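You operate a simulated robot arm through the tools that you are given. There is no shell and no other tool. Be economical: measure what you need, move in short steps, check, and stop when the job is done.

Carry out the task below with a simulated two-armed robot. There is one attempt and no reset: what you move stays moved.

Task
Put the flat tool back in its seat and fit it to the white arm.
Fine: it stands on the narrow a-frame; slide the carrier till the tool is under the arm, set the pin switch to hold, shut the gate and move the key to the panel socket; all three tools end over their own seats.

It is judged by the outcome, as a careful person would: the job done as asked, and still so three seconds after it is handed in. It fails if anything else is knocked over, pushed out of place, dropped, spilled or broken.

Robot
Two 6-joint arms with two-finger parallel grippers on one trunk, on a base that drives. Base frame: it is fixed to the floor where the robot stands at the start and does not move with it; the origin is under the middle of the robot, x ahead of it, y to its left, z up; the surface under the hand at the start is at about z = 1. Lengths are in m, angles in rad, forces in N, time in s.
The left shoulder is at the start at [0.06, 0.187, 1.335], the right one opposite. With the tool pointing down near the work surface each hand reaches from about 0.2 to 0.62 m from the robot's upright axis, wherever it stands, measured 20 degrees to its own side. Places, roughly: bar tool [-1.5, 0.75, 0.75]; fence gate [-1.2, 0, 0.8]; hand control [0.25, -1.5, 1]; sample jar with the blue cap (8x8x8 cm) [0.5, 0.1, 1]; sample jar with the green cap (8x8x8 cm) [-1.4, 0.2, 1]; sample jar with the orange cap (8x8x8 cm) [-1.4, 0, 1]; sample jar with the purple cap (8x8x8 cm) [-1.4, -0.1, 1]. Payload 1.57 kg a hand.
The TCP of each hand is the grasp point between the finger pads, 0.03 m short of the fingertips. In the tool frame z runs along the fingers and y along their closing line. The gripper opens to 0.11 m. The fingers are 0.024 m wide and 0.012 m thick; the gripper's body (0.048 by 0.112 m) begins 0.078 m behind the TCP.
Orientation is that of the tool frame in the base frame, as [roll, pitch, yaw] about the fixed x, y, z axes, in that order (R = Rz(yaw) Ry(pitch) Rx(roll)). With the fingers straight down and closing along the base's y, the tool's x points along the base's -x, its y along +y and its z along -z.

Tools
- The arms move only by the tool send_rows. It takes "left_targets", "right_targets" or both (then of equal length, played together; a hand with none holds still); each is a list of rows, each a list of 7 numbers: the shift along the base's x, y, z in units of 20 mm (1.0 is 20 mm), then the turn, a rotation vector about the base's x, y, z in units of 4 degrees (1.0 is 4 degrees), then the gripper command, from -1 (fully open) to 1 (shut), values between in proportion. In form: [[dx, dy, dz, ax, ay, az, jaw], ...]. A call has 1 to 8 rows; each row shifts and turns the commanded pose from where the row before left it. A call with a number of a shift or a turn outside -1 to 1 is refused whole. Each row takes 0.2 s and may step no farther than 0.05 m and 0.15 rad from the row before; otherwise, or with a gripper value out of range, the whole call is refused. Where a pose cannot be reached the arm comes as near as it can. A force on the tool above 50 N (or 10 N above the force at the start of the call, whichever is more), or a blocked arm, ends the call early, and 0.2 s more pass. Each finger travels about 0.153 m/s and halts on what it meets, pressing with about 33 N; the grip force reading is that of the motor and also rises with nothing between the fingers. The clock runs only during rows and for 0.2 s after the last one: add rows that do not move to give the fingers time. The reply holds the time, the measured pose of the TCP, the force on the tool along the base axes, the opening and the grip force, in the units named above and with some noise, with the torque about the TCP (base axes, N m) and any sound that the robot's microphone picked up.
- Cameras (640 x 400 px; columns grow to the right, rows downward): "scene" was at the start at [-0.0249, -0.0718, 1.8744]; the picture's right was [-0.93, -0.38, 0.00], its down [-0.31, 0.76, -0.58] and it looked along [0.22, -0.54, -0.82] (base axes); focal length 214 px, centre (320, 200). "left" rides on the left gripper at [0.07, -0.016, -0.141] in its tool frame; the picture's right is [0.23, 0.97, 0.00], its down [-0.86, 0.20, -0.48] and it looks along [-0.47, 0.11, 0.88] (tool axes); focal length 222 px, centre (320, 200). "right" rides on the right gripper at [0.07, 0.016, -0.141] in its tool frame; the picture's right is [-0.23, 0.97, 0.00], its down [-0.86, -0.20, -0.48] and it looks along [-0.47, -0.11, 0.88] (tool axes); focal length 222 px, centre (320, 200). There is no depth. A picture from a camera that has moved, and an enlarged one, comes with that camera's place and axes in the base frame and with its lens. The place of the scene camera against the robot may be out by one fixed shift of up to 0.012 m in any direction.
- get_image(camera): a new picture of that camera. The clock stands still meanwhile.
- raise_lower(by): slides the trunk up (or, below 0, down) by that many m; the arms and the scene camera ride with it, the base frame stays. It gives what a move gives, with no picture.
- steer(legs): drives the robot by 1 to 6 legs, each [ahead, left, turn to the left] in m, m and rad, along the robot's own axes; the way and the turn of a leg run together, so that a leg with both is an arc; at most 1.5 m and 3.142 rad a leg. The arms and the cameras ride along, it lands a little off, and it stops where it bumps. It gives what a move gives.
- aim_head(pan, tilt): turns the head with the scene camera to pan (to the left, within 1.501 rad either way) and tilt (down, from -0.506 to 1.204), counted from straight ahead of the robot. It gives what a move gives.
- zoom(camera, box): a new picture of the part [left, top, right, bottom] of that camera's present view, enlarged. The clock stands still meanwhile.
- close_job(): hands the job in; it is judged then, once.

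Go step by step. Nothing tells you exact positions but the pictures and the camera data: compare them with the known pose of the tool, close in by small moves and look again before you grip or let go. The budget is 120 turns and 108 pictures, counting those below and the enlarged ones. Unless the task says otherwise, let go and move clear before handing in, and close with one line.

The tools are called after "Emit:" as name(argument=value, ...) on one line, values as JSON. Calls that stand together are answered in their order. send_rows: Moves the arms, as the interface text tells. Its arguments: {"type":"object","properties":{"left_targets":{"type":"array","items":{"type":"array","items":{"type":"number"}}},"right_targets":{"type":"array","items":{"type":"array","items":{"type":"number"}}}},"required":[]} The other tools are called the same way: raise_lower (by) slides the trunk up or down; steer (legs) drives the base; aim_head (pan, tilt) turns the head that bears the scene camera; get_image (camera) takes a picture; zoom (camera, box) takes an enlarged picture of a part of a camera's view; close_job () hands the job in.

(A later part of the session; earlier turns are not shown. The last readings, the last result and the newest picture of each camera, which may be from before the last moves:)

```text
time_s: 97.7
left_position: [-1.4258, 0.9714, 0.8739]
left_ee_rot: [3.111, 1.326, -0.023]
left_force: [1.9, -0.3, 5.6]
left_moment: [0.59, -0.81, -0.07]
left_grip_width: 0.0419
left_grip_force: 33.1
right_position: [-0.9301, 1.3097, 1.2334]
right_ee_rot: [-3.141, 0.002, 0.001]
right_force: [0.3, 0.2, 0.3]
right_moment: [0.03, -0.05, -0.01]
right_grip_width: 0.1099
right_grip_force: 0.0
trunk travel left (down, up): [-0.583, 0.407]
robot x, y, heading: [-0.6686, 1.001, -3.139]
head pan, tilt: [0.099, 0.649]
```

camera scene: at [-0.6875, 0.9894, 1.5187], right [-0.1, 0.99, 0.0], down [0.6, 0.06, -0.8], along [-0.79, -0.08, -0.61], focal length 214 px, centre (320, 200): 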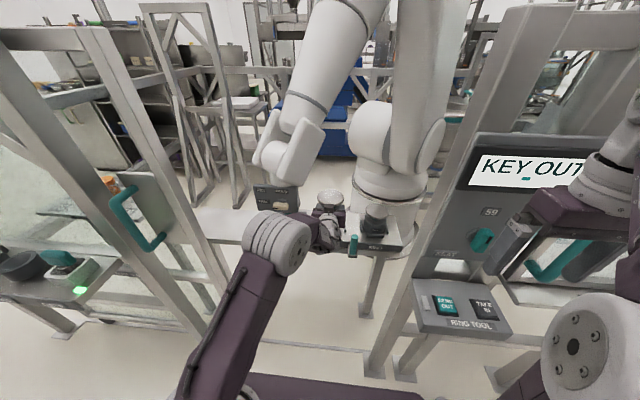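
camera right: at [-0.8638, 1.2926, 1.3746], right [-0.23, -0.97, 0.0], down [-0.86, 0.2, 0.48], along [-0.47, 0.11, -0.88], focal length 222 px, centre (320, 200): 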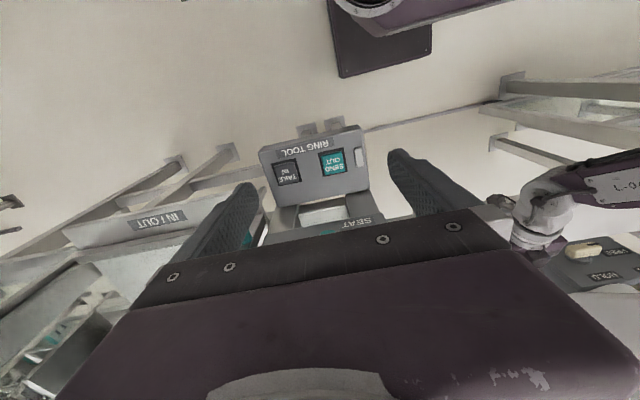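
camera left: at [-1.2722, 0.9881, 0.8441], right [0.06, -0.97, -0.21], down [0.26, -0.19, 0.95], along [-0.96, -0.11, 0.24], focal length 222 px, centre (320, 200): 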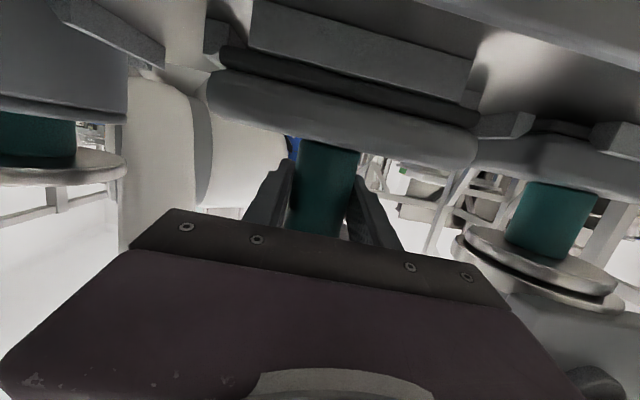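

Contact stays at the near rim, so the tool still needs to go farther from me. Continuing the slide in small steps.

Emit:
send_rows(left_targets=[[-0.08, 0, 0, 0, 0, 0, 1], [-0.08, 0, 0, 0, 0, 0, 1], [-0.08, 0, 0, 0, 0, 0, 1], [-0.08, 0, 0, 0, 0, 0, 1], [0, 0, 0, 0, 0, 0, 1]])

Emit:
zoom(camera="left", box=[190, 0, 510, 200])

```text
time_s: 98.9
left_position: [-1.4336, 0.9724, 0.8717]
left_ee_rot: [3.108, 1.323, -0.027]
left_force: [2.2, 0.5, -3.7]
left_moment: [0.3, -0.48, -0.05]
left_grip_width: 0.0418
left_grip_force: 33.7
right_position: [-0.9319, 1.3103, 1.234]
right_ee_rot: [-3.14, 0.0, 0.001]
right_force: [-0.2, 0.2, 0.8]
right_moment: [-0.01, 0.02, 0.0]
right_grip_width: 0.1099
right_grip_force: 0.0
trunk travel left (down, up): [-0.583, 0.407]
robot x, y, heading: [-0.6675, 1.0049, -3.14]
head pan, tilt: [0.099, 0.649]
```

```text
2.00 times, centred on (350, 100) of left
camera zoom: at [-1.2788, 0.989, 0.8392], right [0.06, -0.98, -0.21], down [0.26, -0.19, 0.95], along [-0.96, -0.11, 0.24], focal length 444 px, centre (260, 400)
```

zoom: 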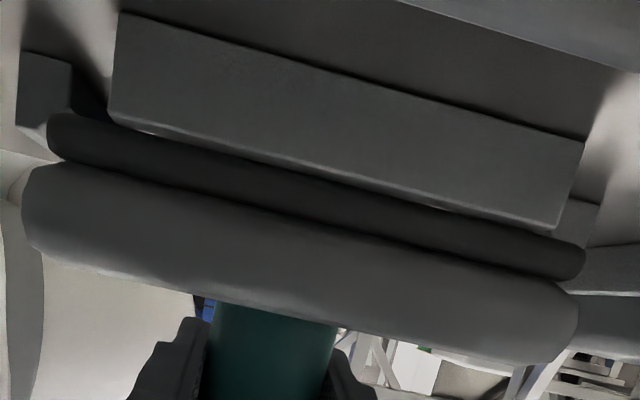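

It's sinking (less support at a lower height). Lowering further.

Emit:
send_rows(left_targets=[[-0.05, 0, -0.15, 0, 0, 0, 1], [0, 0, -0.15, 0, 0, 0, 1], [0, 0, 0, 0, 0, 0, 1]])

Emit:
zoom(camera="left", box=[190, 0, 510, 200])

```text
time_s: 99.7
left_position: [-1.4347, 0.9699, 0.8701]
left_ee_rot: [3.112, 1.332, -0.021]
left_force: [-8.7, -0.9, 12.9]
left_moment: [0.62, -0.78, 0.0]
left_grip_width: 0.0418
left_grip_force: 32.9
right_position: [-0.9316, 1.3098, 1.2341]
right_ee_rot: [-3.14, 0.001, 0.003]
right_force: [1.2, -1.3, 0.4]
right_moment: [0.02, 0.03, 0.02]
right_grip_width: 0.11
right_grip_force: 0.0
trunk travel left (down, up): [-0.583, 0.407]
robot x, y, heading: [-0.6662, 1.0042, -3.14]
head pan, tilt: [0.099, 0.649]
```

```text
2.00 times, centred on (350, 100) of left
camera zoom: at [-1.2815, 0.989, 0.8364], right [0.06, -0.97, -0.21], down [0.26, -0.19, 0.95], along [-0.96, -0.11, 0.25], focal length 444 px, centre (260, 400)
```

zoom: 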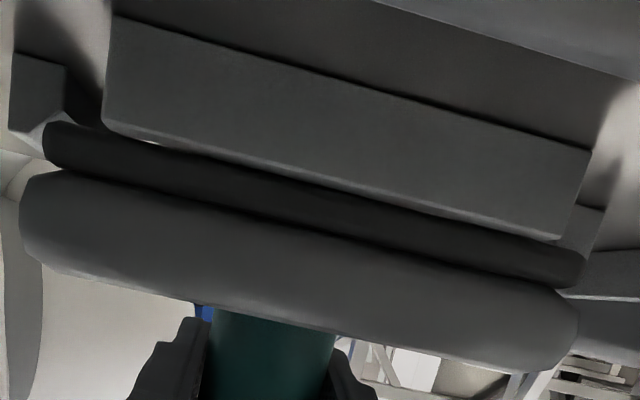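

The front chamfer is pushing it away from me, as expected; giving it 5 mm more in that direction.

Emit:
send_rows(left_targets=[[-0.08, 0.02, 0, 0, 0, 0, 1], [-0.08, 0.02, 0, 0, 0, 0, 1], [-0.08, 0, 0, 0, 0, 0, 1], [0, 0, 0, 0, 0, 0, 1]])

Emit:
zoom(camera="scene", box=[300, 190, 380, 240])

```text
time_s: 100.7
left_position: [-1.4372, 0.9725, 0.868]
left_ee_rot: [3.11, 1.322, -0.023]
left_force: [4.8, -2.5, 0.7]
left_moment: [0.46, 0.32, -0.22]
left_grip_width: 0.0418
left_grip_force: 32.9
right_position: [-0.9312, 1.31, 1.2351]
right_ee_rot: [3.141, 0.002, 0.001]
right_force: [0.3, 0.1, -0.6]
right_moment: [0.01, 0.0, -0.02]
right_grip_width: 0.1101
right_grip_force: 0.1
trunk travel left (down, up): [-0.583, 0.407]
robot x, y, heading: [-0.6648, 1.0026, -3.139]
head pan, tilt: [0.099, 0.649]
```

```text
8.00 times, centred on (340, 215) of scene
camera zoom: at [-0.6843, 0.9887, 1.5187], right [-0.1, 0.99, 0.0], down [0.6, 0.06, -0.8], along [-0.79, -0.08, -0.6], focal length 1716 px, centre (160, 80)
```

zoom: 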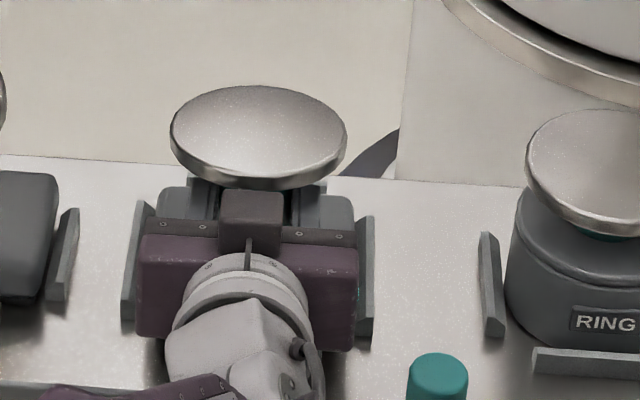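

The tool has tipped back ~8° in the grip from the rim push. I lift 1 cm, level it by pitching the hand, and re-measure.

Emit:
send_rows(left_targets=[[0, 0, 0.5, 0, 0, 0, 1], [0, 0, 0.3, 0, 1, 0, 1], [0, 0, 0, 0, 1, 0, 1], [0, 0, 0, 0, 0, 0, 1]])

Emit:
zoom(camera="scene", box=[300, 190, 380, 240])

Emit:
get_image(camera="left")

```text
time_s: 101.7
left_position: [-1.4406, 0.9735, 0.8826]
left_ee_rot: [3.076, 1.462, -0.058]
left_force: [-0.6, 0.3, -10.4]
left_moment: [0.01, -0.04, 0.0]
left_grip_width: 0.0417
left_grip_force: 32.6
right_position: [-0.9314, 1.3106, 1.2338]
right_ee_rot: [-3.14, -0.001, 0.002]
right_force: [-0.1, -0.3, 0.6]
right_moment: [0.03, -0.01, 0.0]
right_grip_width: 0.1101
right_grip_force: 0.1
trunk travel left (down, up): [-0.583, 0.407]
robot x, y, heading: [-0.6659, 1.0035, -3.137]
head pan, tilt: [0.099, 0.649]
```

```text
8.00 times, centred on (340, 215) of scene
camera zoom: at [-0.6875, 0.9894, 1.5187], right [-0.1, 0.99, 0.0], down [0.6, 0.06, -0.8], along [-0.79, -0.08, -0.61], focal length 1716 px, centre (160, 80)
```

zoom: 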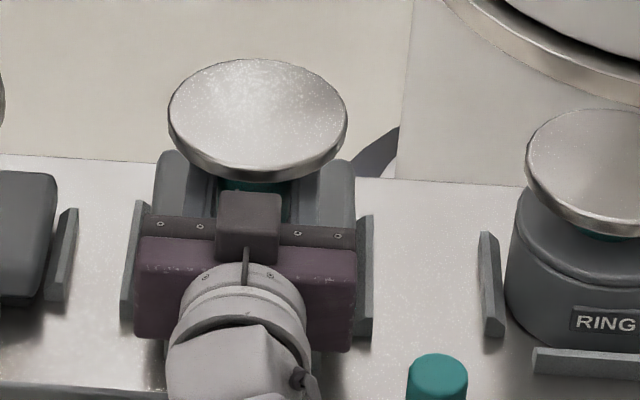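

```text
38 pictures are left
camera left: at [-1.2917, 0.9896, 0.828], right [0.03, -0.98, -0.22], down [0.39, -0.19, 0.9], along [-0.92, -0.11, 0.37], focal length 222 px, centre (320, 200)
```

left: 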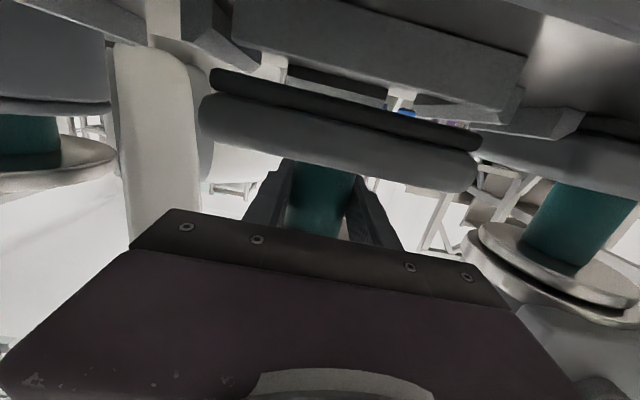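

Level again. The rear edge had reached the floor (z≈0.80), so the seat centre is about x=-1.434. Moving there and lowering gently.

Emit:
send_rows(left_targets=[[0.3, -0.12, 0, 0, 0, 0, 1], [0, 0, -0.25, 0, 0, 0, 1], [0, 0, -0.25, 0, 0, 0, 1], [0, 0, 0, 0, 0, 0, 1]])

```text
time_s: 102.7
left_position: [-1.433, 0.9702, 0.876]
left_ee_rot: [3.082, 1.471, -0.052]
left_force: [-4.6, -1.7, 3.1]
left_moment: [-0.03, -0.44, -0.07]
left_grip_width: 0.0416
left_grip_force: 32.4
right_position: [-0.9328, 1.3099, 1.234]
right_ee_rot: [-3.139, 0.0, 0.002]
right_force: [0.7, -0.6, 0.1]
right_moment: [-0.01, -0.04, 0.04]
right_grip_width: 0.11
right_grip_force: 0.0
trunk travel left (down, up): [-0.583, 0.407]
robot x, y, heading: [-0.6674, 1.003, -3.141]
head pan, tilt: [0.099, 0.649]
```

Front rim again, centred in y. Lifting a little, moving 7 mm farther, and lowering.

Emit:
send_rows(left_targets=[[0, 0, 0.4, 0, 0, 0, 1], [-0.35, 0.04, 0, 0, 0, 0, 1], [0, 0, -0.35, 0, 0, 0, 1], [0, 0, -0.15, 0, 0, 0, 1], [0, 0, 0, 0, 0, 0, 1]])

Emit:
zoom(camera="left", box=[190, 0, 510, 200])

```text
time_s: 103.9
left_position: [-1.4399, 0.9702, 0.8707]
left_ee_rot: [3.075, 1.462, -0.057]
left_force: [0.6, 0.1, -9.7]
left_moment: [-0.05, 0.03, 0.02]
left_grip_width: 0.042
left_grip_force: 32.9
right_position: [-0.9339, 1.3093, 1.2336]
right_ee_rot: [-3.14, -0.001, 0.001]
right_force: [0.5, 1.1, 0.2]
right_moment: [-0.01, 0.01, -0.02]
right_grip_width: 0.11
right_grip_force: 0.0
trunk travel left (down, up): [-0.583, 0.407]
robot x, y, heading: [-0.6656, 1.0014, -3.142]
head pan, tilt: [0.099, 0.649]
```

```text
2.00 times, centred on (350, 100) of left
camera zoom: at [-1.2928, 0.9883, 0.8156], right [0.03, -0.98, -0.22], down [0.38, -0.19, 0.9], along [-0.92, -0.11, 0.37], focal length 444 px, centre (260, 400)
```

zoom: 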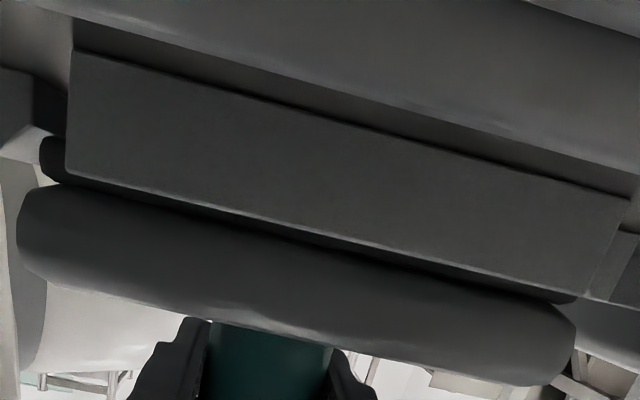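

It is going in freely (no contact, gasket now behind the rim). Continuing down.

Emit:
send_rows(left_targets=[[0, 0, -0.2, 0, 0, 0, 1], [0, 0, -0.2, 0, 0, 0, 1], [0, 0, -0.15, 0, 0, 0, 1], [0, 0, 0, 0, 0, 0, 1]])

Emit:
zoom(camera="scene", box=[290, 180, 390, 242])

```text
time_s: 104.9
left_position: [-1.4416, 0.9704, 0.8602]
left_ee_rot: [3.08, 1.465, -0.054]
left_force: [-3.0, 0.7, -3.1]
left_moment: [0.31, -0.14, -0.14]
left_grip_width: 0.0417
left_grip_force: 33.3
right_position: [-0.9321, 1.3102, 1.2337]
right_ee_rot: [-3.14, -0.001, 0.001]
right_force: [-0.1, 0.1, -0.6]
right_moment: [0.02, -0.04, 0.0]
right_grip_width: 0.11
right_grip_force: 0.1
trunk travel left (down, up): [-0.583, 0.407]
robot x, y, heading: [-0.6683, 1.0045, -3.134]
head pan, tilt: [0.099, 0.649]
```

```text
6.40 times, centred on (340, 211) of scene
camera zoom: at [-0.6876, 0.9896, 1.5188], right [-0.1, 0.99, 0.0], down [0.6, 0.06, -0.8], along [-0.79, -0.08, -0.61], focal length 1373 px, centre (192, 130)
```

zoom: 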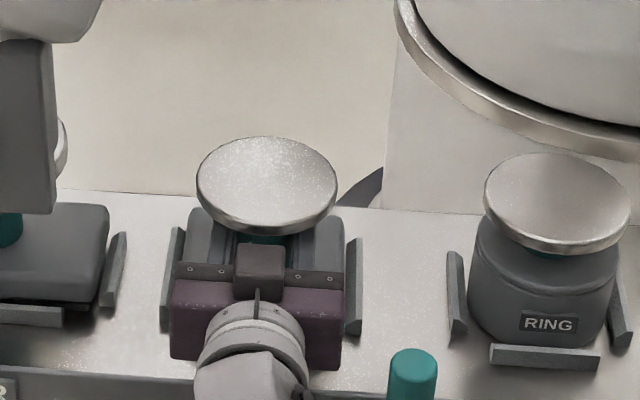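

Seated lightly at z=0.860. Releasing and backing the fingers out.

Emit:
send_rows(left_targets=[[0, 0, 0, 0, 0, 0, 0.2], [0, 0, 0, 0, 0, 0, -0.2], [0, 0, 0, 0, 0, 0, -0.6], [0, 0, 0, 0, 0, 0, -1], [0, 0, 0, 0, 0, 0, -1], [0.5, 0, 0, 0, 0, 0, -1], [1, 0, 0, 0, 0, 0, -1], [0, 0, 0, 0, 0, 0, -1]])

Emit:
get_image(camera="left")

```text
time_s: 106.7
left_position: [-1.4095, 0.9698, 0.8597]
left_ee_rot: [3.076, 1.464, -0.06]
left_force: [0.1, -1.0, 0.2]
left_moment: [0.0, 0.0, -0.01]
left_grip_width: 0.11
left_grip_force: 0.0
right_position: [-0.9314, 1.3113, 1.2339]
right_ee_rot: [-3.138, 0.001, 0.003]
right_force: [-0.5, -0.1, -0.1]
right_moment: [0.02, -0.06, 0.0]
right_grip_width: 0.1098
right_grip_force: 0.0
trunk travel left (down, up): [-0.583, 0.407]
robot x, y, heading: [-0.6643, 1.0035, -3.139]
head pan, tilt: [0.099, 0.649]
```

```text
35 pictures are left
camera left: at [-1.2619, 0.9882, 0.8058], right [0.03, -0.98, -0.22], down [0.39, -0.19, 0.9], along [-0.92, -0.11, 0.37], focal length 222 px, centre (320, 200)
```

left: 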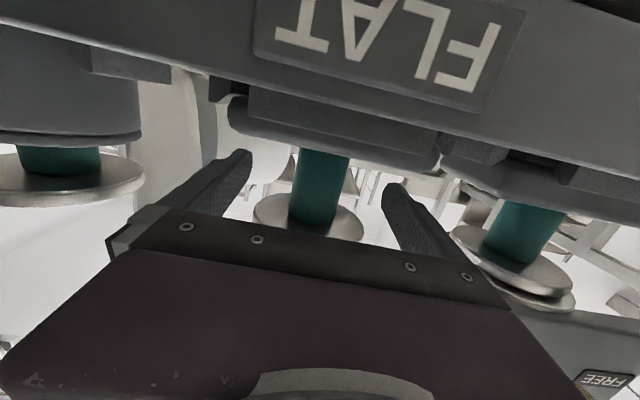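

The tool sits flat in its seat. Retracting and lining up with the teal peg handle of the carrier.

Emit:
send_rows(left_targets=[[1, 0, 0, 0, 0, 0, -1], [1, 0, 0, 0, 0, 0, -1], [1, 0, 0, 0, 0, 0, -1], [1, 0, 0, 0, 0, 0, -1], [1, 0, 0, 0, 0, 0, -1], [1, 0, 0, 0, 0, 0, -1], [1, 0, 0, 0, 0, 0, -1], [1, 0, 0, 0, 0, 0, -1]])

Emit:
send_rows(left_targets=[[1, 0, 0, 0, 0, 0, -1], [1, 0, 0, 0, 0, 0, -1], [1, 0, 0, 0, 0, 0, -1], [0, 1, 0, 0, 0, 0, -1], [0, 1, 0.3, 0, 0, 0, -1], [0, 1, 0, 0, 0, 0, -1], [0, 1, 0, 0, 0, 0, -1], [0, 0.9, 0, 0, 0, 0, -1]])

Emit:
get_image(camera="left")

Emit:
zoom(camera="scene", box=[260, 160, 420, 260])

```text
time_s: 108.5
left_position: [-1.2817, 0.9931, 0.8704]
left_ee_rot: [3.025, 1.462, -0.098]
left_force: [-9.1, -8.8, -0.3]
left_moment: [-0.04, -0.07, 0.62]
left_grip_width: 0.1028
left_grip_force: 0.0
left hand out of reach, approached as far as the arm can: row 6, 7, 8
right_position: [-0.9334, 1.3083, 1.235]
right_ee_rot: [-3.137, -0.002, 0.004]
right_force: [0.2, 0.0, 0.2]
right_moment: [0.04, 0.03, 0.01]
right_grip_width: 0.1098
right_grip_force: 0.0
trunk travel left (down, up): [-0.583, 0.407]
robot x, y, heading: [-0.6696, 1.0022, -3.134]
head pan, tilt: [0.099, 0.649]
```

```text
time_s: 109.4
left_position: [-1.2499, 1.0065, 0.8785]
left_ee_rot: [3.062, 1.451, -0.025]
left_force: [-7.8, -27.6, -6.8]
left_moment: [-0.21, -0.29, 1.43]
left_grip_width: 0.0866
left_grip_force: 0.1
left hand out of reach, approached as far as the arm can: row 1, 2, 3
right_position: [-0.9347, 1.3041, 1.2342]
right_ee_rot: [-3.136, -0.002, 0.007]
right_force: [0.9, -0.4, -0.5]
right_moment: [-0.04, 0.04, 0.01]
right_grip_width: 0.1102
right_grip_force: 0.1
trunk travel left (down, up): [-0.583, 0.407]
robot x, y, heading: [-0.6662, 1.0035, -3.136]
head pan, tilt: [0.099, 0.649]
stopped in row 4 (left hand): the force on the tool passed its limit at 61 N (the readings are from after the stop); the commanded pose is now the measured one
```

```text
34 pictures are left
camera left: at [-1.1029, 1.0316, 0.8257], right [0.08, -0.97, -0.22], down [0.38, -0.17, 0.91], along [-0.92, -0.15, 0.36], focal length 222 px, centre (320, 200)
```

left: 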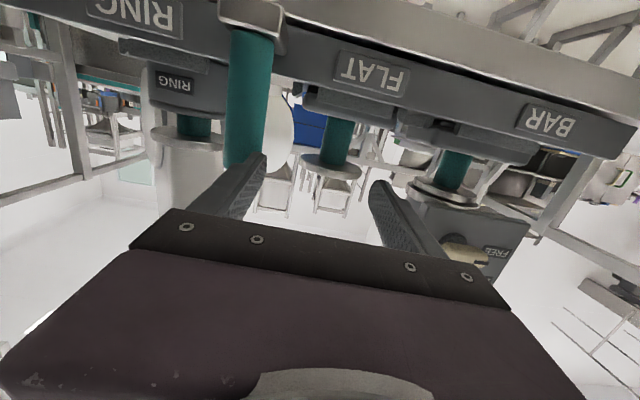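

```text
4.00 times, centred on (340, 210) of scene
camera zoom: at [-0.6874, 0.9841, 1.5186], right [-0.11, 0.99, 0.0], down [0.6, 0.07, -0.8], along [-0.79, -0.08, -0.61], focal length 858 px, centre (240, 160)
```

zoom: 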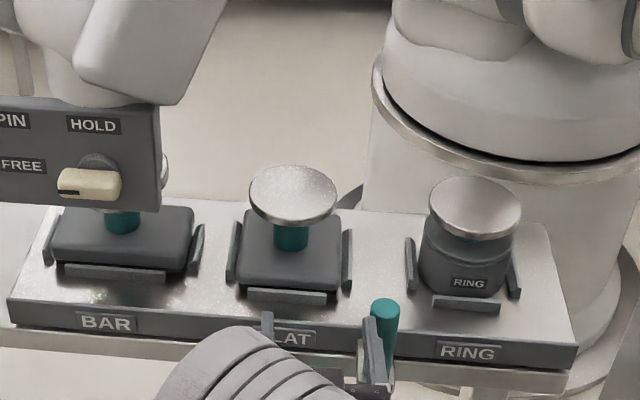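

The arm couldn't fold further back and a finger touched the peg; tools are still fine. I ease off, back the base away 10 cm, and line up with the peg.

Emit:
send_rows(left_targets=[[0, -0.6, 0, 0, 0, 0, -1], [0, -0.6, 0, 0, 0, 0, -1], [0, 0, 0, 0, 0, 0, -1]])

Emit:
steer(legs=[[-0.1, 0, 0], [0, -0.06, 0]])

Emit:
get_image(camera="left")

```text
time_s: 110.2
left_position: [-1.2555, 0.9997, 0.8848]
left_ee_rot: [3.014, 1.455, -0.09]
left_force: [14.9, -14.4, -10.2]
left_moment: [-0.64, -0.33, -0.43]
left_grip_width: 0.0963
left_grip_force: 0.0
left hand out of reach, approached as far as the arm can: row 1, 2
right_position: [-0.931, 1.3064, 1.2355]
right_ee_rot: [-3.137, 0.002, 0.004]
right_force: [0.4, -0.2, 0.5]
right_moment: [0.0, -0.02, 0.0]
right_grip_width: 0.11
right_grip_force: 0.1
trunk travel left (down, up): [-0.583, 0.407]
robot x, y, heading: [-0.6704, 1.0052, -3.138]
head pan, tilt: [0.099, 0.649]
```

```text
time_s: 111.9
left_position: [-1.1567, 1.0619, 0.8845]
left_ee_rot: [2.993, 1.455, -0.108]
left_force: [0.5, 1.1, 0.0]
left_moment: [-0.02, 0.01, 0.02]
left_grip_width: 0.1099
left_grip_force: 0.2
right_position: [-0.832, 1.3703, 1.2344]
right_ee_rot: [3.141, 0.0, 0.005]
right_force: [0.8, 0.2, 0.6]
right_moment: [-0.03, 0.04, 0.02]
right_grip_width: 0.11
right_grip_force: 0.0
trunk travel left (down, up): [-0.583, 0.407]
robot x, y, heading: [-0.5665, 1.0604, -3.135]
head pan, tilt: [0.099, 0.649]
```

```text
32 pictures are left
camera left: at [-1.0092, 1.0832, 0.8313], right [0.06, -0.98, -0.21], down [0.39, -0.17, 0.91], along [-0.92, -0.14, 0.37], focal length 222 px, centre (320, 200)
```

left: 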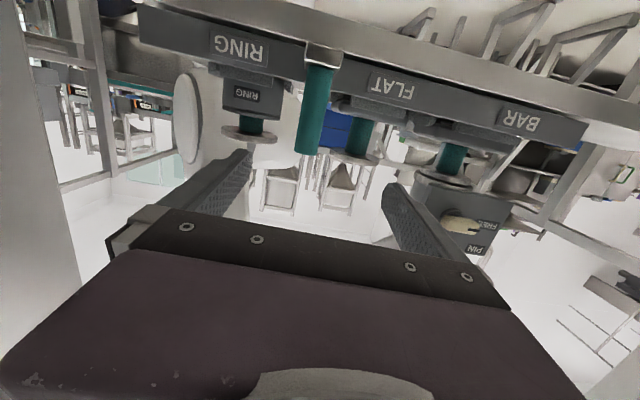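

Peg at (-1.277,1.073), z 0.79–0.88. Moving the open gripper around it and closing.

Emit:
send_rows(left_targets=[[-1, 0.2, -0.3, 0, 0, 0, -1], [-1, 0.2, -0.3, 0, 0, 0, -1], [-1, 0.2, -0.3, 0, 0, 0, -1], [-1, 0, -0.3, 0, 0, 0, -1], [-1, 0, -0.3, 0, 0, 0, -1], [-0.8, 0, 0, 0, 0, 0, -1], [0, 0, 0, 0, 0, 0, -1]])

Emit:
get_image(camera="left")

```text
time_s: 113.5
left_position: [-1.2742, 1.0722, 0.8549]
left_ee_rot: [2.999, 1.457, -0.102]
left_force: [-1.0, -0.2, 0.0]
left_moment: [-0.01, 0.0, -0.01]
left_grip_width: 0.1101
left_grip_force: 0.1
right_position: [-0.8332, 1.3685, 1.234]
right_ee_rot: [-3.141, 0.001, 0.006]
right_force: [-0.6, -0.9, 0.3]
right_moment: [-0.03, 0.01, 0.03]
right_grip_width: 0.1102
right_grip_force: 0.0
trunk travel left (down, up): [-0.583, 0.407]
robot x, y, heading: [-0.5656, 1.0645, -3.136]
head pan, tilt: [0.099, 0.649]
```

```text
31 pictures are left
camera left: at [-1.1266, 1.0949, 0.8015], right [0.06, -0.98, -0.21], down [0.39, -0.17, 0.91], along [-0.92, -0.14, 0.36], focal length 222 px, centre (320, 200)
```

left: 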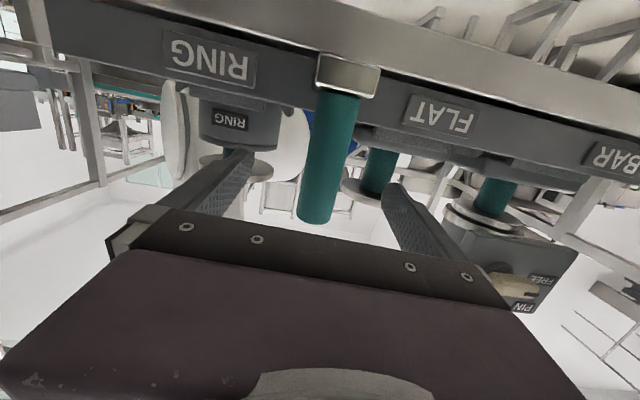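

The peg is between the fingers. Closing on it, then sliding 2 cm to test that the carrier follows.

Emit:
send_rows(left_targets=[[0, 0, 0, 0, 0, 0, 0], [0, 0, 0, 0, 0, 0, 1], [0, 0, 0, 0, 0, 0, 1], [0, 0, 0, 0, 0, 0, 1], [0, -0.5, 0, 0, 0, 0, 1], [0, -0.5, 0, 0, 0, 0, 1], [0, 0, 0, 0, 0, 0, 1]])

Emit:
zoom(camera="scene", box=[260, 150, 420, 250])

```text
time_s: 115.1
left_position: [-1.2747, 1.0506, 0.8547]
left_ee_rot: [3.006, 1.456, -0.096]
left_force: [-3.1, 0.5, 1.8]
left_moment: [0.83, -0.11, -0.09]
left_grip_width: 0.0302
left_grip_force: 39.8
right_position: [-0.8334, 1.3678, 1.2352]
right_ee_rot: [-3.14, 0.0, 0.005]
right_force: [-0.3, 0.0, 0.7]
right_moment: [0.03, 0.02, -0.02]
right_grip_width: 0.1099
right_grip_force: 0.0
trunk travel left (down, up): [-0.583, 0.407]
robot x, y, heading: [-0.567, 1.06, -3.145]
head pan, tilt: [0.099, 0.649]
```

```text
4.00 times, centred on (340, 200) of scene
camera zoom: at [-0.5865, 1.0488, 1.5188], right [-0.1, 0.99, 0.0], down [0.6, 0.06, -0.8], along [-0.79, -0.08, -0.6], focal length 858 px, centre (240, 200)
```

zoom: 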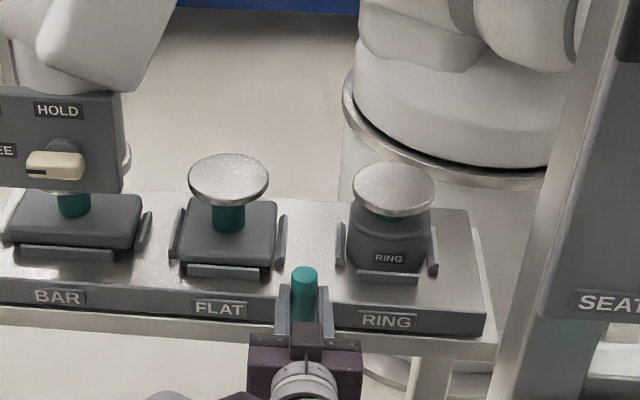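

The carrier follows easily. Sliding 16 cm more.

Emit:
send_rows(left_targets=[[0, -1, 0, 0, 0, 0, 1], [0, -1, 0, 0, 0, 0, 1], [0, -1, 0, 0, 0, 0, 1], [0, -1, 0, 0, 0, 0, 1], [0, -1, 0, 0, 0, 0, 1], [0, -1, 0, 0, 0, 0, 1], [0, -1, 0, 0, 0, 0, 1], [0, -1, 0, 0, 0, 0, 1]])

Emit:
zoom(camera="scene", box=[200, 140, 380, 252])

Emit:
get_image(camera="left")

```text
time_s: 116.9
left_position: [-1.2735, 0.9349, 0.8555]
left_ee_rot: [2.986, 1.447, -0.096]
left_force: [17.3, 1.3, -12.6]
left_moment: [0.82, 0.43, -0.09]
left_grip_width: 0.0302
left_grip_force: 39.6
left hand out of reach, approached as far as the arm can: row 6, 7, 8
right_position: [-0.8319, 1.3683, 1.234]
right_ee_rot: [-3.139, 0.002, 0.007]
right_force: [0.9, 0.0, -0.1]
right_moment: [0.0, 0.02, 0.0]
right_grip_width: 0.11
right_grip_force: 0.1
trunk travel left (down, up): [-0.583, 0.407]
robot x, y, heading: [-0.5669, 1.0615, -3.135]
head pan, tilt: [0.099, 0.649]
```

```text
3.56 times, centred on (290, 196) of scene
camera zoom: at [-0.5849, 1.0478, 1.5185], right [-0.1, 0.99, 0.0], down [0.6, 0.06, -0.8], along [-0.79, -0.08, -0.6], focal length 763 px, centre (427, 214)
```

zoom: 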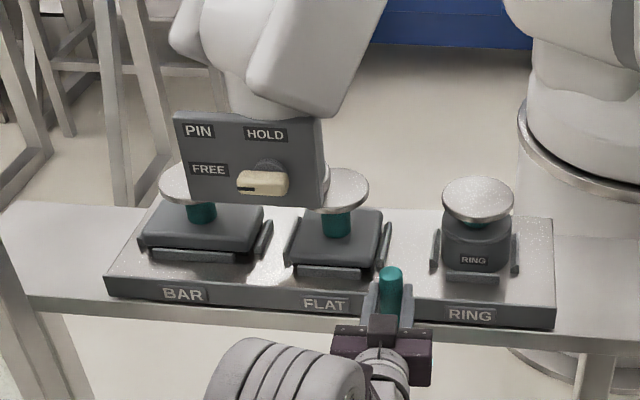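

```text
28 pictures are left
camera left: at [-1.126, 0.9602, 0.8028], right [0.08, -0.97, -0.21], down [0.38, -0.16, 0.91], along [-0.92, -0.16, 0.36], focal length 222 px, centre (320, 200)
```

left: 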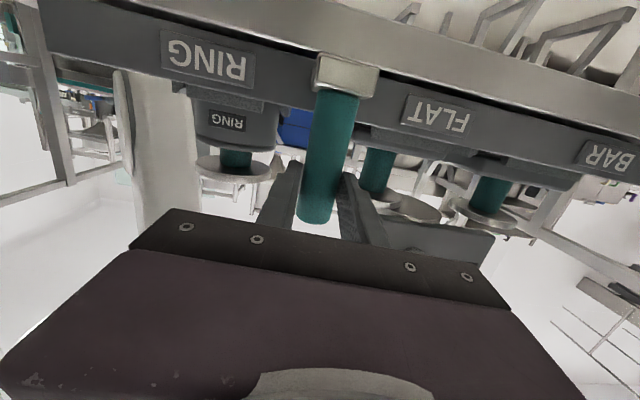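

Arm limit reached after 13.7 cm of the ~20 cm. Strafing the base left while holding the peg.

Emit:
steer(legs=[[0, 0.05, 0]])

Emit:
zoom(camera="scene", box=[220, 140, 380, 240])

```text
time_s: 117.8
left_position: [-1.275, 0.89, 0.8567]
left_ee_rot: [2.972, 1.448, -0.117]
left_force: [18.4, 1.8, -17.7]
left_moment: [0.84, -0.85, 0.02]
left_grip_width: 0.0305
left_grip_force: 39.4
right_position: [-0.8332, 1.32, 1.2337]
right_ee_rot: [-3.14, 0.0, 0.003]
right_force: [-0.3, 0.1, -0.5]
right_moment: [0.02, 0.03, 0.0]
right_grip_width: 0.11
right_grip_force: 0.0
trunk travel left (down, up): [-0.583, 0.407]
robot x, y, heading: [-0.5671, 1.0125, -3.136]
head pan, tilt: [0.099, 0.649]
```

```text
4.00 times, centred on (300, 190) of scene
camera zoom: at [-0.5859, 0.9993, 1.5186], right [-0.1, 0.99, 0.0], down [0.6, 0.06, -0.8], along [-0.79, -0.08, -0.6], focal length 858 px, centre (400, 240)
```

zoom: 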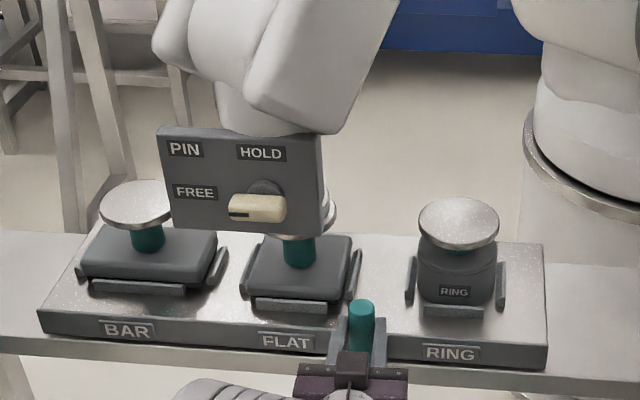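

About 2 cm remain by the seat spacing. Looking at the disc and the arm's chuck with the hand camera.

Emit:
zoom(camera="left", box=[320, 110, 540, 250])

```text
2.86 times, centred on (430, 180) of left
camera zoom: at [-1.127, 0.9132, 0.8035], right [0.08, -0.98, -0.21], down [0.38, -0.16, 0.91], along [-0.92, -0.15, 0.36], focal length 635 px, centre (6, 257)
```

zoom: 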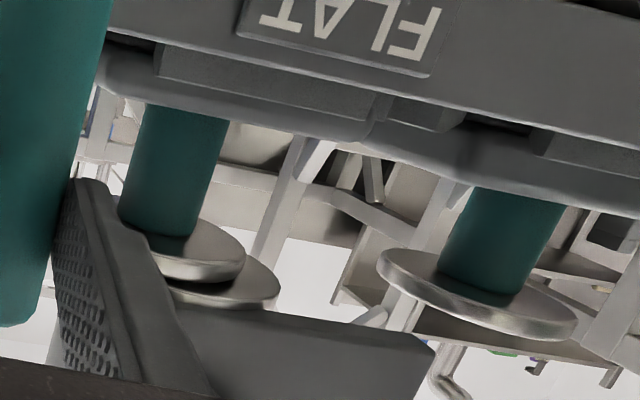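

The chuck disc is ~21 mm farther in -y, agreeing with the spacing. Strafing 2 cm and re-measuring.

Emit:
steer(legs=[[0, 0.02, 0]])

Emit:
zoom(camera="left", box=[320, 110, 540, 250])

```text
time_s: 118.6
left_position: [-1.275, 0.871, 0.8568]
left_ee_rot: [2.961, 1.448, -0.129]
left_force: [-0.2, 5.2, 1.7]
left_moment: [0.63, -0.48, 0.09]
left_grip_width: 0.0303
left_grip_force: 39.2
right_position: [-0.8324, 1.2993, 1.2338]
right_ee_rot: [3.141, 0.0, 0.004]
right_force: [-0.4, -0.4, 0.9]
right_moment: [0.0, 0.01, 0.02]
right_grip_width: 0.11
right_grip_force: 0.1
trunk travel left (down, up): [-0.583, 0.407]
robot x, y, heading: [-0.5666, 0.9917, -3.135]
head pan, tilt: [0.099, 0.649]
```

```text
2.86 times, centred on (430, 180) of left
camera zoom: at [-1.127, 0.8944, 0.8036], right [0.08, -0.98, -0.2], down [0.38, -0.16, 0.91], along [-0.92, -0.15, 0.36], focal length 635 px, centre (6, 257)
```

zoom: 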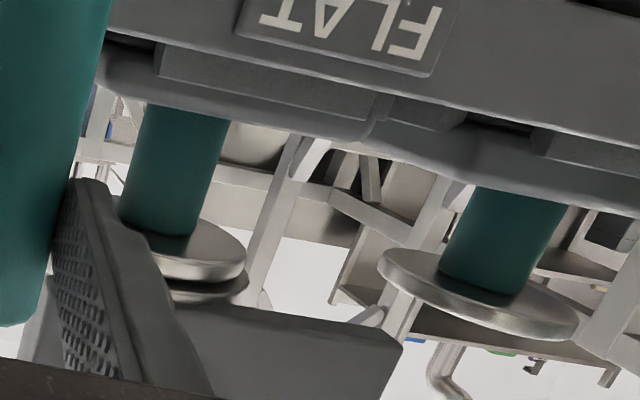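

Nearly concentric. I'll open, back off, and check with an unobstructed view.

Emit:
send_rows(left_targets=[[0, 0, 0, 0, 0, 0, 0.3], [0, 0, 0, 0, 0, 0, -0.4], [0, 0, 0, 0, 0, 0, -1], [0, 0, 0, 0, 0, 0, -1]])

Emit:
steer(legs=[[-0.12, 0, 0], [0, 0.06, 0]])

Emit:
zoom(camera="left", box=[240, 60, 480, 210])

Emit:
get_image(camera="scene")

```text
time_s: 119.6
left_position: [-1.275, 0.871, 0.8556]
left_ee_rot: [2.965, 1.449, -0.123]
left_force: [0.8, -0.6, 0.2]
left_moment: [-0.02, 0.0, -0.01]
left_grip_width: 0.1098
left_grip_force: 0.0
right_position: [-0.8311, 1.2996, 1.2328]
right_ee_rot: [-3.141, -0.001, 0.003]
right_force: [0.4, 0.0, 0.6]
right_moment: [-0.01, -0.03, 0.03]
right_grip_width: 0.1099
right_grip_force: 0.0
trunk travel left (down, up): [-0.583, 0.407]
robot x, y, heading: [-0.5693, 0.9917, -3.139]
head pan, tilt: [0.099, 0.649]
```

```text
time_s: 121.4
left_position: [-1.153, 0.8123, 0.8572]
left_ee_rot: [2.971, 1.451, -0.123]
left_force: [-0.5, -0.6, -0.9]
left_moment: [-0.02, 0.02, -0.02]
left_grip_width: 0.1102
left_grip_force: 0.0
right_position: [-0.7094, 1.2401, 1.2346]
right_ee_rot: [-3.14, 0.002, 0.0]
right_force: [-0.3, -0.8, -0.3]
right_moment: [0.06, 0.02, -0.03]
right_grip_width: 0.11
right_grip_force: 0.0
trunk travel left (down, up): [-0.583, 0.407]
robot x, y, heading: [-0.443, 0.9317, -3.137]
head pan, tilt: [0.099, 0.649]
```

```text
2.67 times, centred on (360, 135) of left
camera zoom: at [-1.0054, 0.8352, 0.8036], right [0.07, -0.98, -0.21], down [0.38, -0.16, 0.91], along [-0.92, -0.15, 0.36], focal length 592 px, centre (213, 373)
```

zoom: 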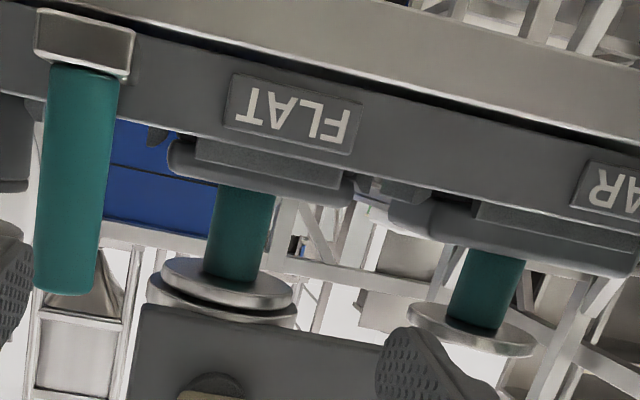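

```text
23 pictures are left
camera scene: at [-0.464, 0.9186, 1.5187], right [-0.1, 0.99, 0.0], down [0.6, 0.06, -0.8], along [-0.79, -0.08, -0.6], focal length 214 px, centre (320, 200)
```

scene: 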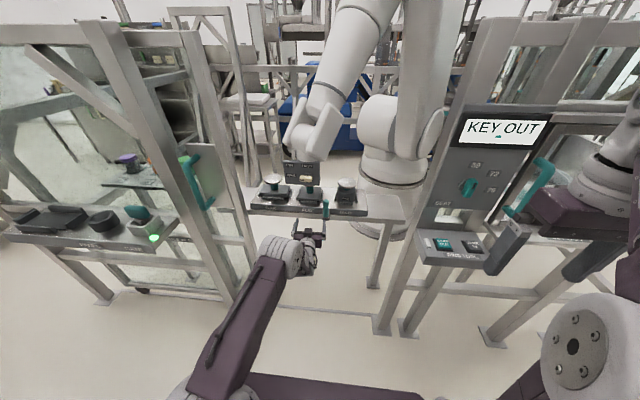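

The flat disc is concentric with the chuck within ~2 mm. Next the PIN switch (hub ≈(-1.36,0.775,0.98), lever pointing to FREE): I bring the closed hand in front of it.

Emit:
send_rows(left_targets=[[0, 1, 0.6, 0, 0, 0, -0.5], [0, 1, 0.6, 0, 0, 0, 0], [0, 1, 0.6, 0, 0, 0, 0.5], [0, 1, 0.6, 0, 0, 0, 1], [0, 1, 0.6, 0, 0, 0, 1], [0, 0.5, 0.6, 0, 0, 0, 1], [0, 0, 0, 0, 0, 0, 1]])

Emit:
steer(legs=[[0, 0.175, 0]])

Emit:
get_image(camera="left")

```text
time_s: 123.0
left_position: [-1.1536, 0.9223, 0.9288]
left_ee_rot: [2.966, 1.449, -0.125]
left_force: [0.0, -0.1, -0.2]
left_moment: [0.0, 0.01, -0.01]
left_grip_width: 0.0001
left_grip_force: 21.1
right_position: [-0.7105, 1.2417, 1.2327]
right_ee_rot: [-3.141, -0.001, 0.0]
right_force: [-0.3, -0.4, -0.2]
right_moment: [0.03, 0.03, -0.02]
right_grip_width: 0.1101
right_grip_force: 0.0
trunk travel left (down, up): [-0.583, 0.407]
robot x, y, heading: [-0.448, 0.9316, -3.139]
head pan, tilt: [0.099, 0.649]
```

```text
time_s: 124.5
left_position: [-1.1531, 0.7481, 0.9279]
left_ee_rot: [2.969, 1.448, -0.125]
left_force: [0.4, 0.2, -0.4]
left_moment: [0.02, 0.0, -0.03]
left_grip_width: 0.0
left_grip_force: 21.2
right_position: [-0.7095, 1.0651, 1.2341]
right_ee_rot: [-3.141, 0.0, -0.001]
right_force: [-0.3, 0.3, 0.6]
right_moment: [0.04, 0.0, 0.01]
right_grip_width: 0.1101
right_grip_force: 0.0
trunk travel left (down, up): [-0.583, 0.407]
robot x, y, heading: [-0.4477, 0.7585, 3.141]
head pan, tilt: [0.099, 0.649]
```

```text
22 pictures are left
camera left: at [-1.0055, 0.7714, 0.8754], right [0.07, -0.98, -0.2], down [0.38, -0.16, 0.91], along [-0.92, -0.14, 0.36], focal length 222 px, centre (320, 200)
```

left: 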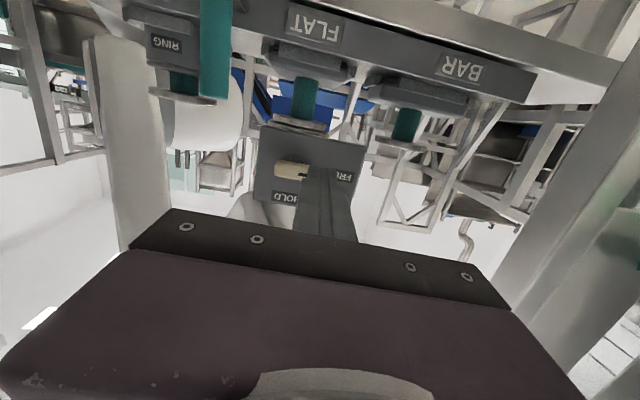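

Lever centre ≈(-1.36, 0.772, 0.968). Driving ahead, then positioning the closed fingertips under the lever's free end.

Emit:
steer(legs=[[0.12, 0, 0]])

Emit:
send_rows(left_targets=[[-0.5, -0.3, 0.2, 0, 0, 0, 1], [-0.5, 0, 0, 0, 0, 0, 1], [-0.5, 0, 0, 0, 0, 0, 1], [0, 0, 0, 0, 0, 0, 1]])

Emit:
zoom(camera="left", box=[200, 60, 460, 222])

Emit:
zoom(camera="scene", box=[270, 130, 390, 205])

```text
time_s: 125.7
left_position: [-1.274, 0.7468, 0.9288]
left_ee_rot: [2.966, 1.449, -0.127]
left_force: [-0.5, 0.1, 1.0]
left_moment: [-0.02, -0.04, 0.03]
left_grip_width: 0.0
left_grip_force: 21.1
right_position: [-0.8299, 1.0656, 1.2342]
right_ee_rot: [-3.139, -0.001, -0.001]
right_force: [0.2, -0.2, -0.2]
right_moment: [0.02, -0.01, -0.01]
right_grip_width: 0.1099
right_grip_force: 0.0
trunk travel left (down, up): [-0.583, 0.407]
robot x, y, heading: [-0.5639, 0.7524, -3.14]
head pan, tilt: [0.099, 0.649]
```

```text
time_s: 126.7
left_position: [-1.3042, 0.7424, 0.9313]
left_ee_rot: [2.964, 1.449, -0.129]
left_force: [-0.3, -0.3, 0.5]
left_moment: [-0.01, 0.01, -0.01]
left_grip_width: 0.0
left_grip_force: 21.5
right_position: [-0.831, 1.0663, 1.2335]
right_ee_rot: [-3.14, 0.0, 0.0]
right_force: [-1.0, 1.0, -0.6]
right_moment: [0.01, -0.01, -0.01]
right_grip_width: 0.1099
right_grip_force: 0.0
trunk travel left (down, up): [-0.583, 0.407]
robot x, y, heading: [-0.5623, 0.7581, -3.14]
head pan, tilt: [0.099, 0.649]
```

```text
2.46 times, centred on (330, 141) of left
camera zoom: at [-1.1559, 0.7643, 0.8789], right [0.07, -0.98, -0.2], down [0.38, -0.16, 0.91], along [-0.92, -0.15, 0.36], focal length 547 px, centre (295, 345)
```

zoom: 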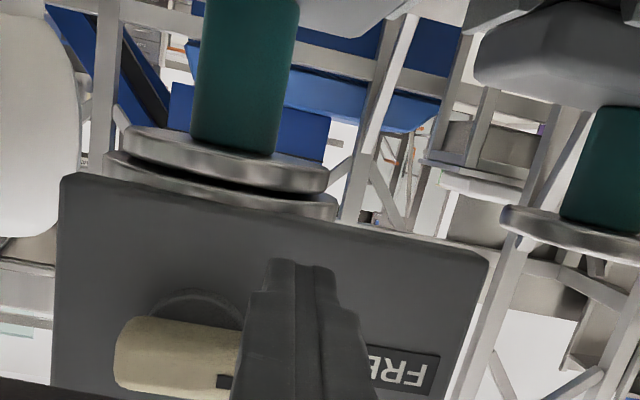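

```text
5.33 times, centred on (330, 168) of scene
camera zoom: at [-0.5847, 0.7442, 1.5187], right [-0.1, 0.99, 0.0], down [0.6, 0.06, -0.8], along [-0.79, -0.08, -0.6], focal length 1144 px, centre (267, 373)
```

zoom: 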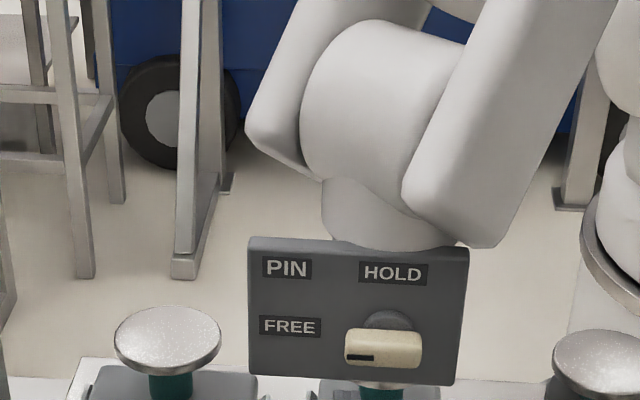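

Lever is symmetric about hub (y≈0.769, z≈0.968), y 0.735–0.80. Going under its -y end and swinging up in an arc.

Emit:
send_rows(left_targets=[[-0.7, 0, 0, 0, 0, 0, 1], [-0.7, 0, 0, 0, 0, 0, 1], [0, 0.15, 0.5, 0, 0, 0, 1], [0, -0.3, 0.65, 0, 0, 0, 1], [0, -0.3, 0.7, 0, 0, 0, 1], [0, 0, 0, 0, 0, 0, 1]])

Emit:
zoom(camera="scene", box=[270, 130, 390, 205])

```text
time_s: 128.1
left_position: [-1.3329, 0.7329, 0.9702]
left_ee_rot: [2.966, 1.447, -0.125]
left_force: [0.1, 0.1, 0.4]
left_moment: [-0.01, 0.0, 0.02]
left_grip_width: 0.0
left_grip_force: 21.1
right_position: [-0.831, 1.0656, 1.2338]
right_ee_rot: [-3.14, -0.001, -0.001]
right_force: [-0.5, 0.2, -0.1]
right_moment: [0.02, 0.02, 0.01]
right_grip_width: 0.11
right_grip_force: 0.0
trunk travel left (down, up): [-0.583, 0.407]
robot x, y, heading: [-0.5673, 0.7592, -3.143]
head pan, tilt: [0.099, 0.649]
```

```text
5.33 times, centred on (330, 168) of scene
camera zoom: at [-0.5851, 0.7443, 1.5187], right [-0.1, 0.99, 0.0], down [0.6, 0.06, -0.8], along [-0.79, -0.08, -0.6], focal length 1144 px, centre (267, 373)
```

zoom: 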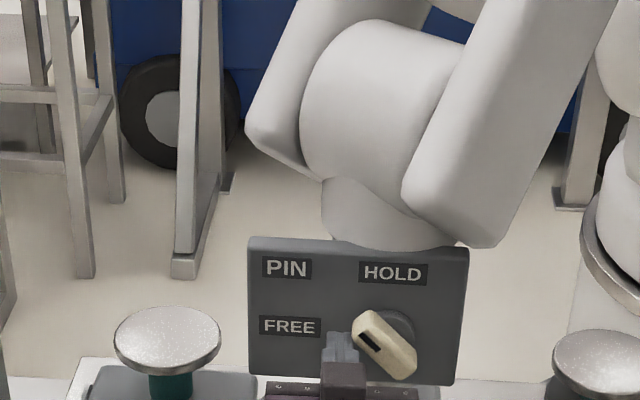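

Lever at ~50° and following. Completing the arc to HOLD.

Emit:
send_rows(left_targets=[[0.0, 0.05, 0.75, 0, 0, 0, 1], [0, 0.4, 0.55, 0, 0, 0, 1], [0, 0.2, 0.1, 0, 0, 0, 1], [0, 0, 0, 0, 0, 0, 1]])

Emit:
zoom(camera="scene", box=[270, 130, 390, 205])

```text
time_s: 129.1
left_position: [-1.3306, 0.7464, 0.9977]
left_ee_rot: [2.966, 1.448, -0.127]
left_force: [0.4, -0.6, -0.5]
left_moment: [-0.03, 0.02, 0.0]
left_grip_width: 0.0001
left_grip_force: 21.0
right_position: [-0.8312, 1.0634, 1.2353]
right_ee_rot: [-3.14, 0.0, 0.0]
right_force: [-0.2, 0.6, 0.0]
right_moment: [0.0, -0.01, 0.0]
right_grip_width: 0.1099
right_grip_force: 0.0
trunk travel left (down, up): [-0.583, 0.407]
robot x, y, heading: [-0.5671, 0.7575, -3.139]
head pan, tilt: [0.099, 0.649]
```

```text
5.33 times, centred on (330, 168) of scene
camera zoom: at [-0.5849, 0.7441, 1.5187], right [-0.1, 0.99, 0.0], down [0.6, 0.06, -0.8], along [-0.79, -0.08, -0.6], focal length 1144 px, centre (267, 373)
```

zoom: 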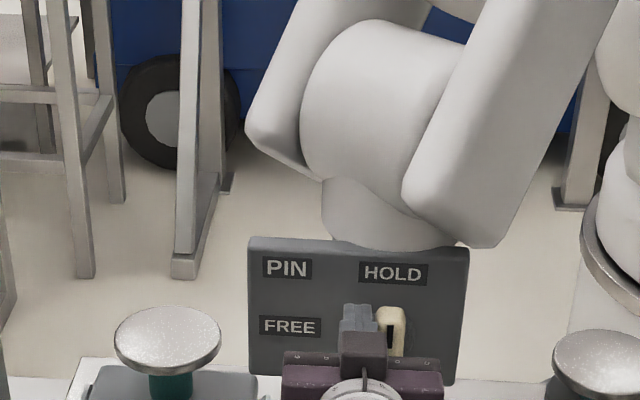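

The lever stands at HOLD; a last 3 mm nudge, then I back straight out and look.

Emit:
send_rows(left_targets=[[0, 0.15, 0, 0, 0, 0, 1], [0, 0, 0, 0, 0, 0, 1], [0, -0.4, 0, 0, 0, 0, 1]])

Emit:
steer(legs=[[-0.25, 0, 0]])

Emit:
aim_head(pan=0.4, tilt=0.5)

Emit:
get_image(camera="scene")

```text
time_s: 129.9
left_position: [-1.3323, 0.7396, 0.9975]
left_ee_rot: [2.969, 1.448, -0.126]
left_force: [-0.8, 0.0, 0.3]
left_moment: [0.01, 0.04, 0.0]
left_grip_width: 0.0001
left_grip_force: 21.6
right_position: [-0.8303, 1.0643, 1.2344]
right_ee_rot: [-3.14, 0.001, 0.0]
right_force: [0.5, -0.1, 0.2]
right_moment: [0.03, 0.0, 0.03]
right_grip_width: 0.11
right_grip_force: 0.1
trunk travel left (down, up): [-0.583, 0.407]
robot x, y, heading: [-0.5645, 0.7568, -3.143]
head pan, tilt: [0.099, 0.649]
```

```text
time_s: 131.8
left_position: [-1.0811, 0.7371, 0.9963]
left_ee_rot: [2.963, 1.451, -0.123]
left_force: [0.3, 0.0, 0.7]
left_moment: [0.03, 0.01, 0.03]
left_grip_width: 0.0
left_grip_force: 21.1
right_position: [-0.5806, 1.0642, 1.2348]
right_ee_rot: [-3.139, 0.001, 0.006]
right_force: [-0.4, 0.1, -0.1]
right_moment: [0.0, 0.02, -0.01]
right_grip_width: 0.1102
right_grip_force: 0.0
trunk travel left (down, up): [-0.583, 0.407]
robot x, y, heading: [-0.3146, 0.757, -3.134]
head pan, tilt: [0.099, 0.649]
```

```text
time_s: 132.6
left_position: [-1.0808, 0.7375, 0.9968]
left_ee_rot: [2.965, 1.446, -0.122]
left_force: [-0.9, -0.2, 0.0]
left_moment: [0.02, 0.01, 0.04]
left_grip_width: 0.0
left_grip_force: 21.5
right_position: [-0.5814, 1.0655, 1.2339]
right_ee_rot: [-3.14, 0.0, 0.005]
right_force: [-1.1, 0.6, -0.2]
right_moment: [0.01, 0.0, -0.01]
right_grip_width: 0.1099
right_grip_force: 0.0
trunk travel left (down, up): [-0.583, 0.407]
robot x, y, heading: [-0.3185, 0.7634, -3.138]
head pan, tilt: [0.4, 0.499]
```

```text
17 pictures are left
camera scene: at [-0.3314, 0.7182, 1.5321], right [-0.39, 0.92, 0.0], down [0.44, 0.19, -0.88], along [-0.81, -0.35, -0.48], focal length 214 px, centre (320, 200)
```

scene: 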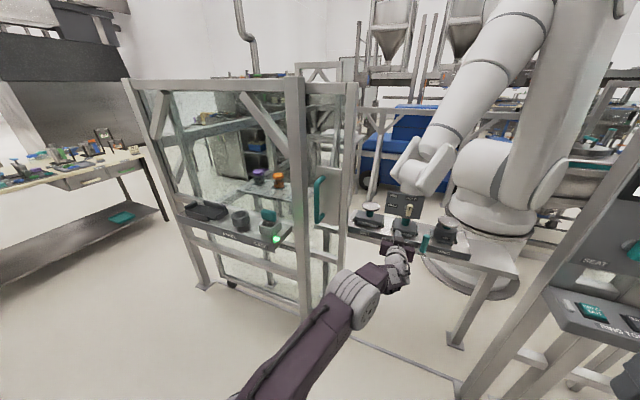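

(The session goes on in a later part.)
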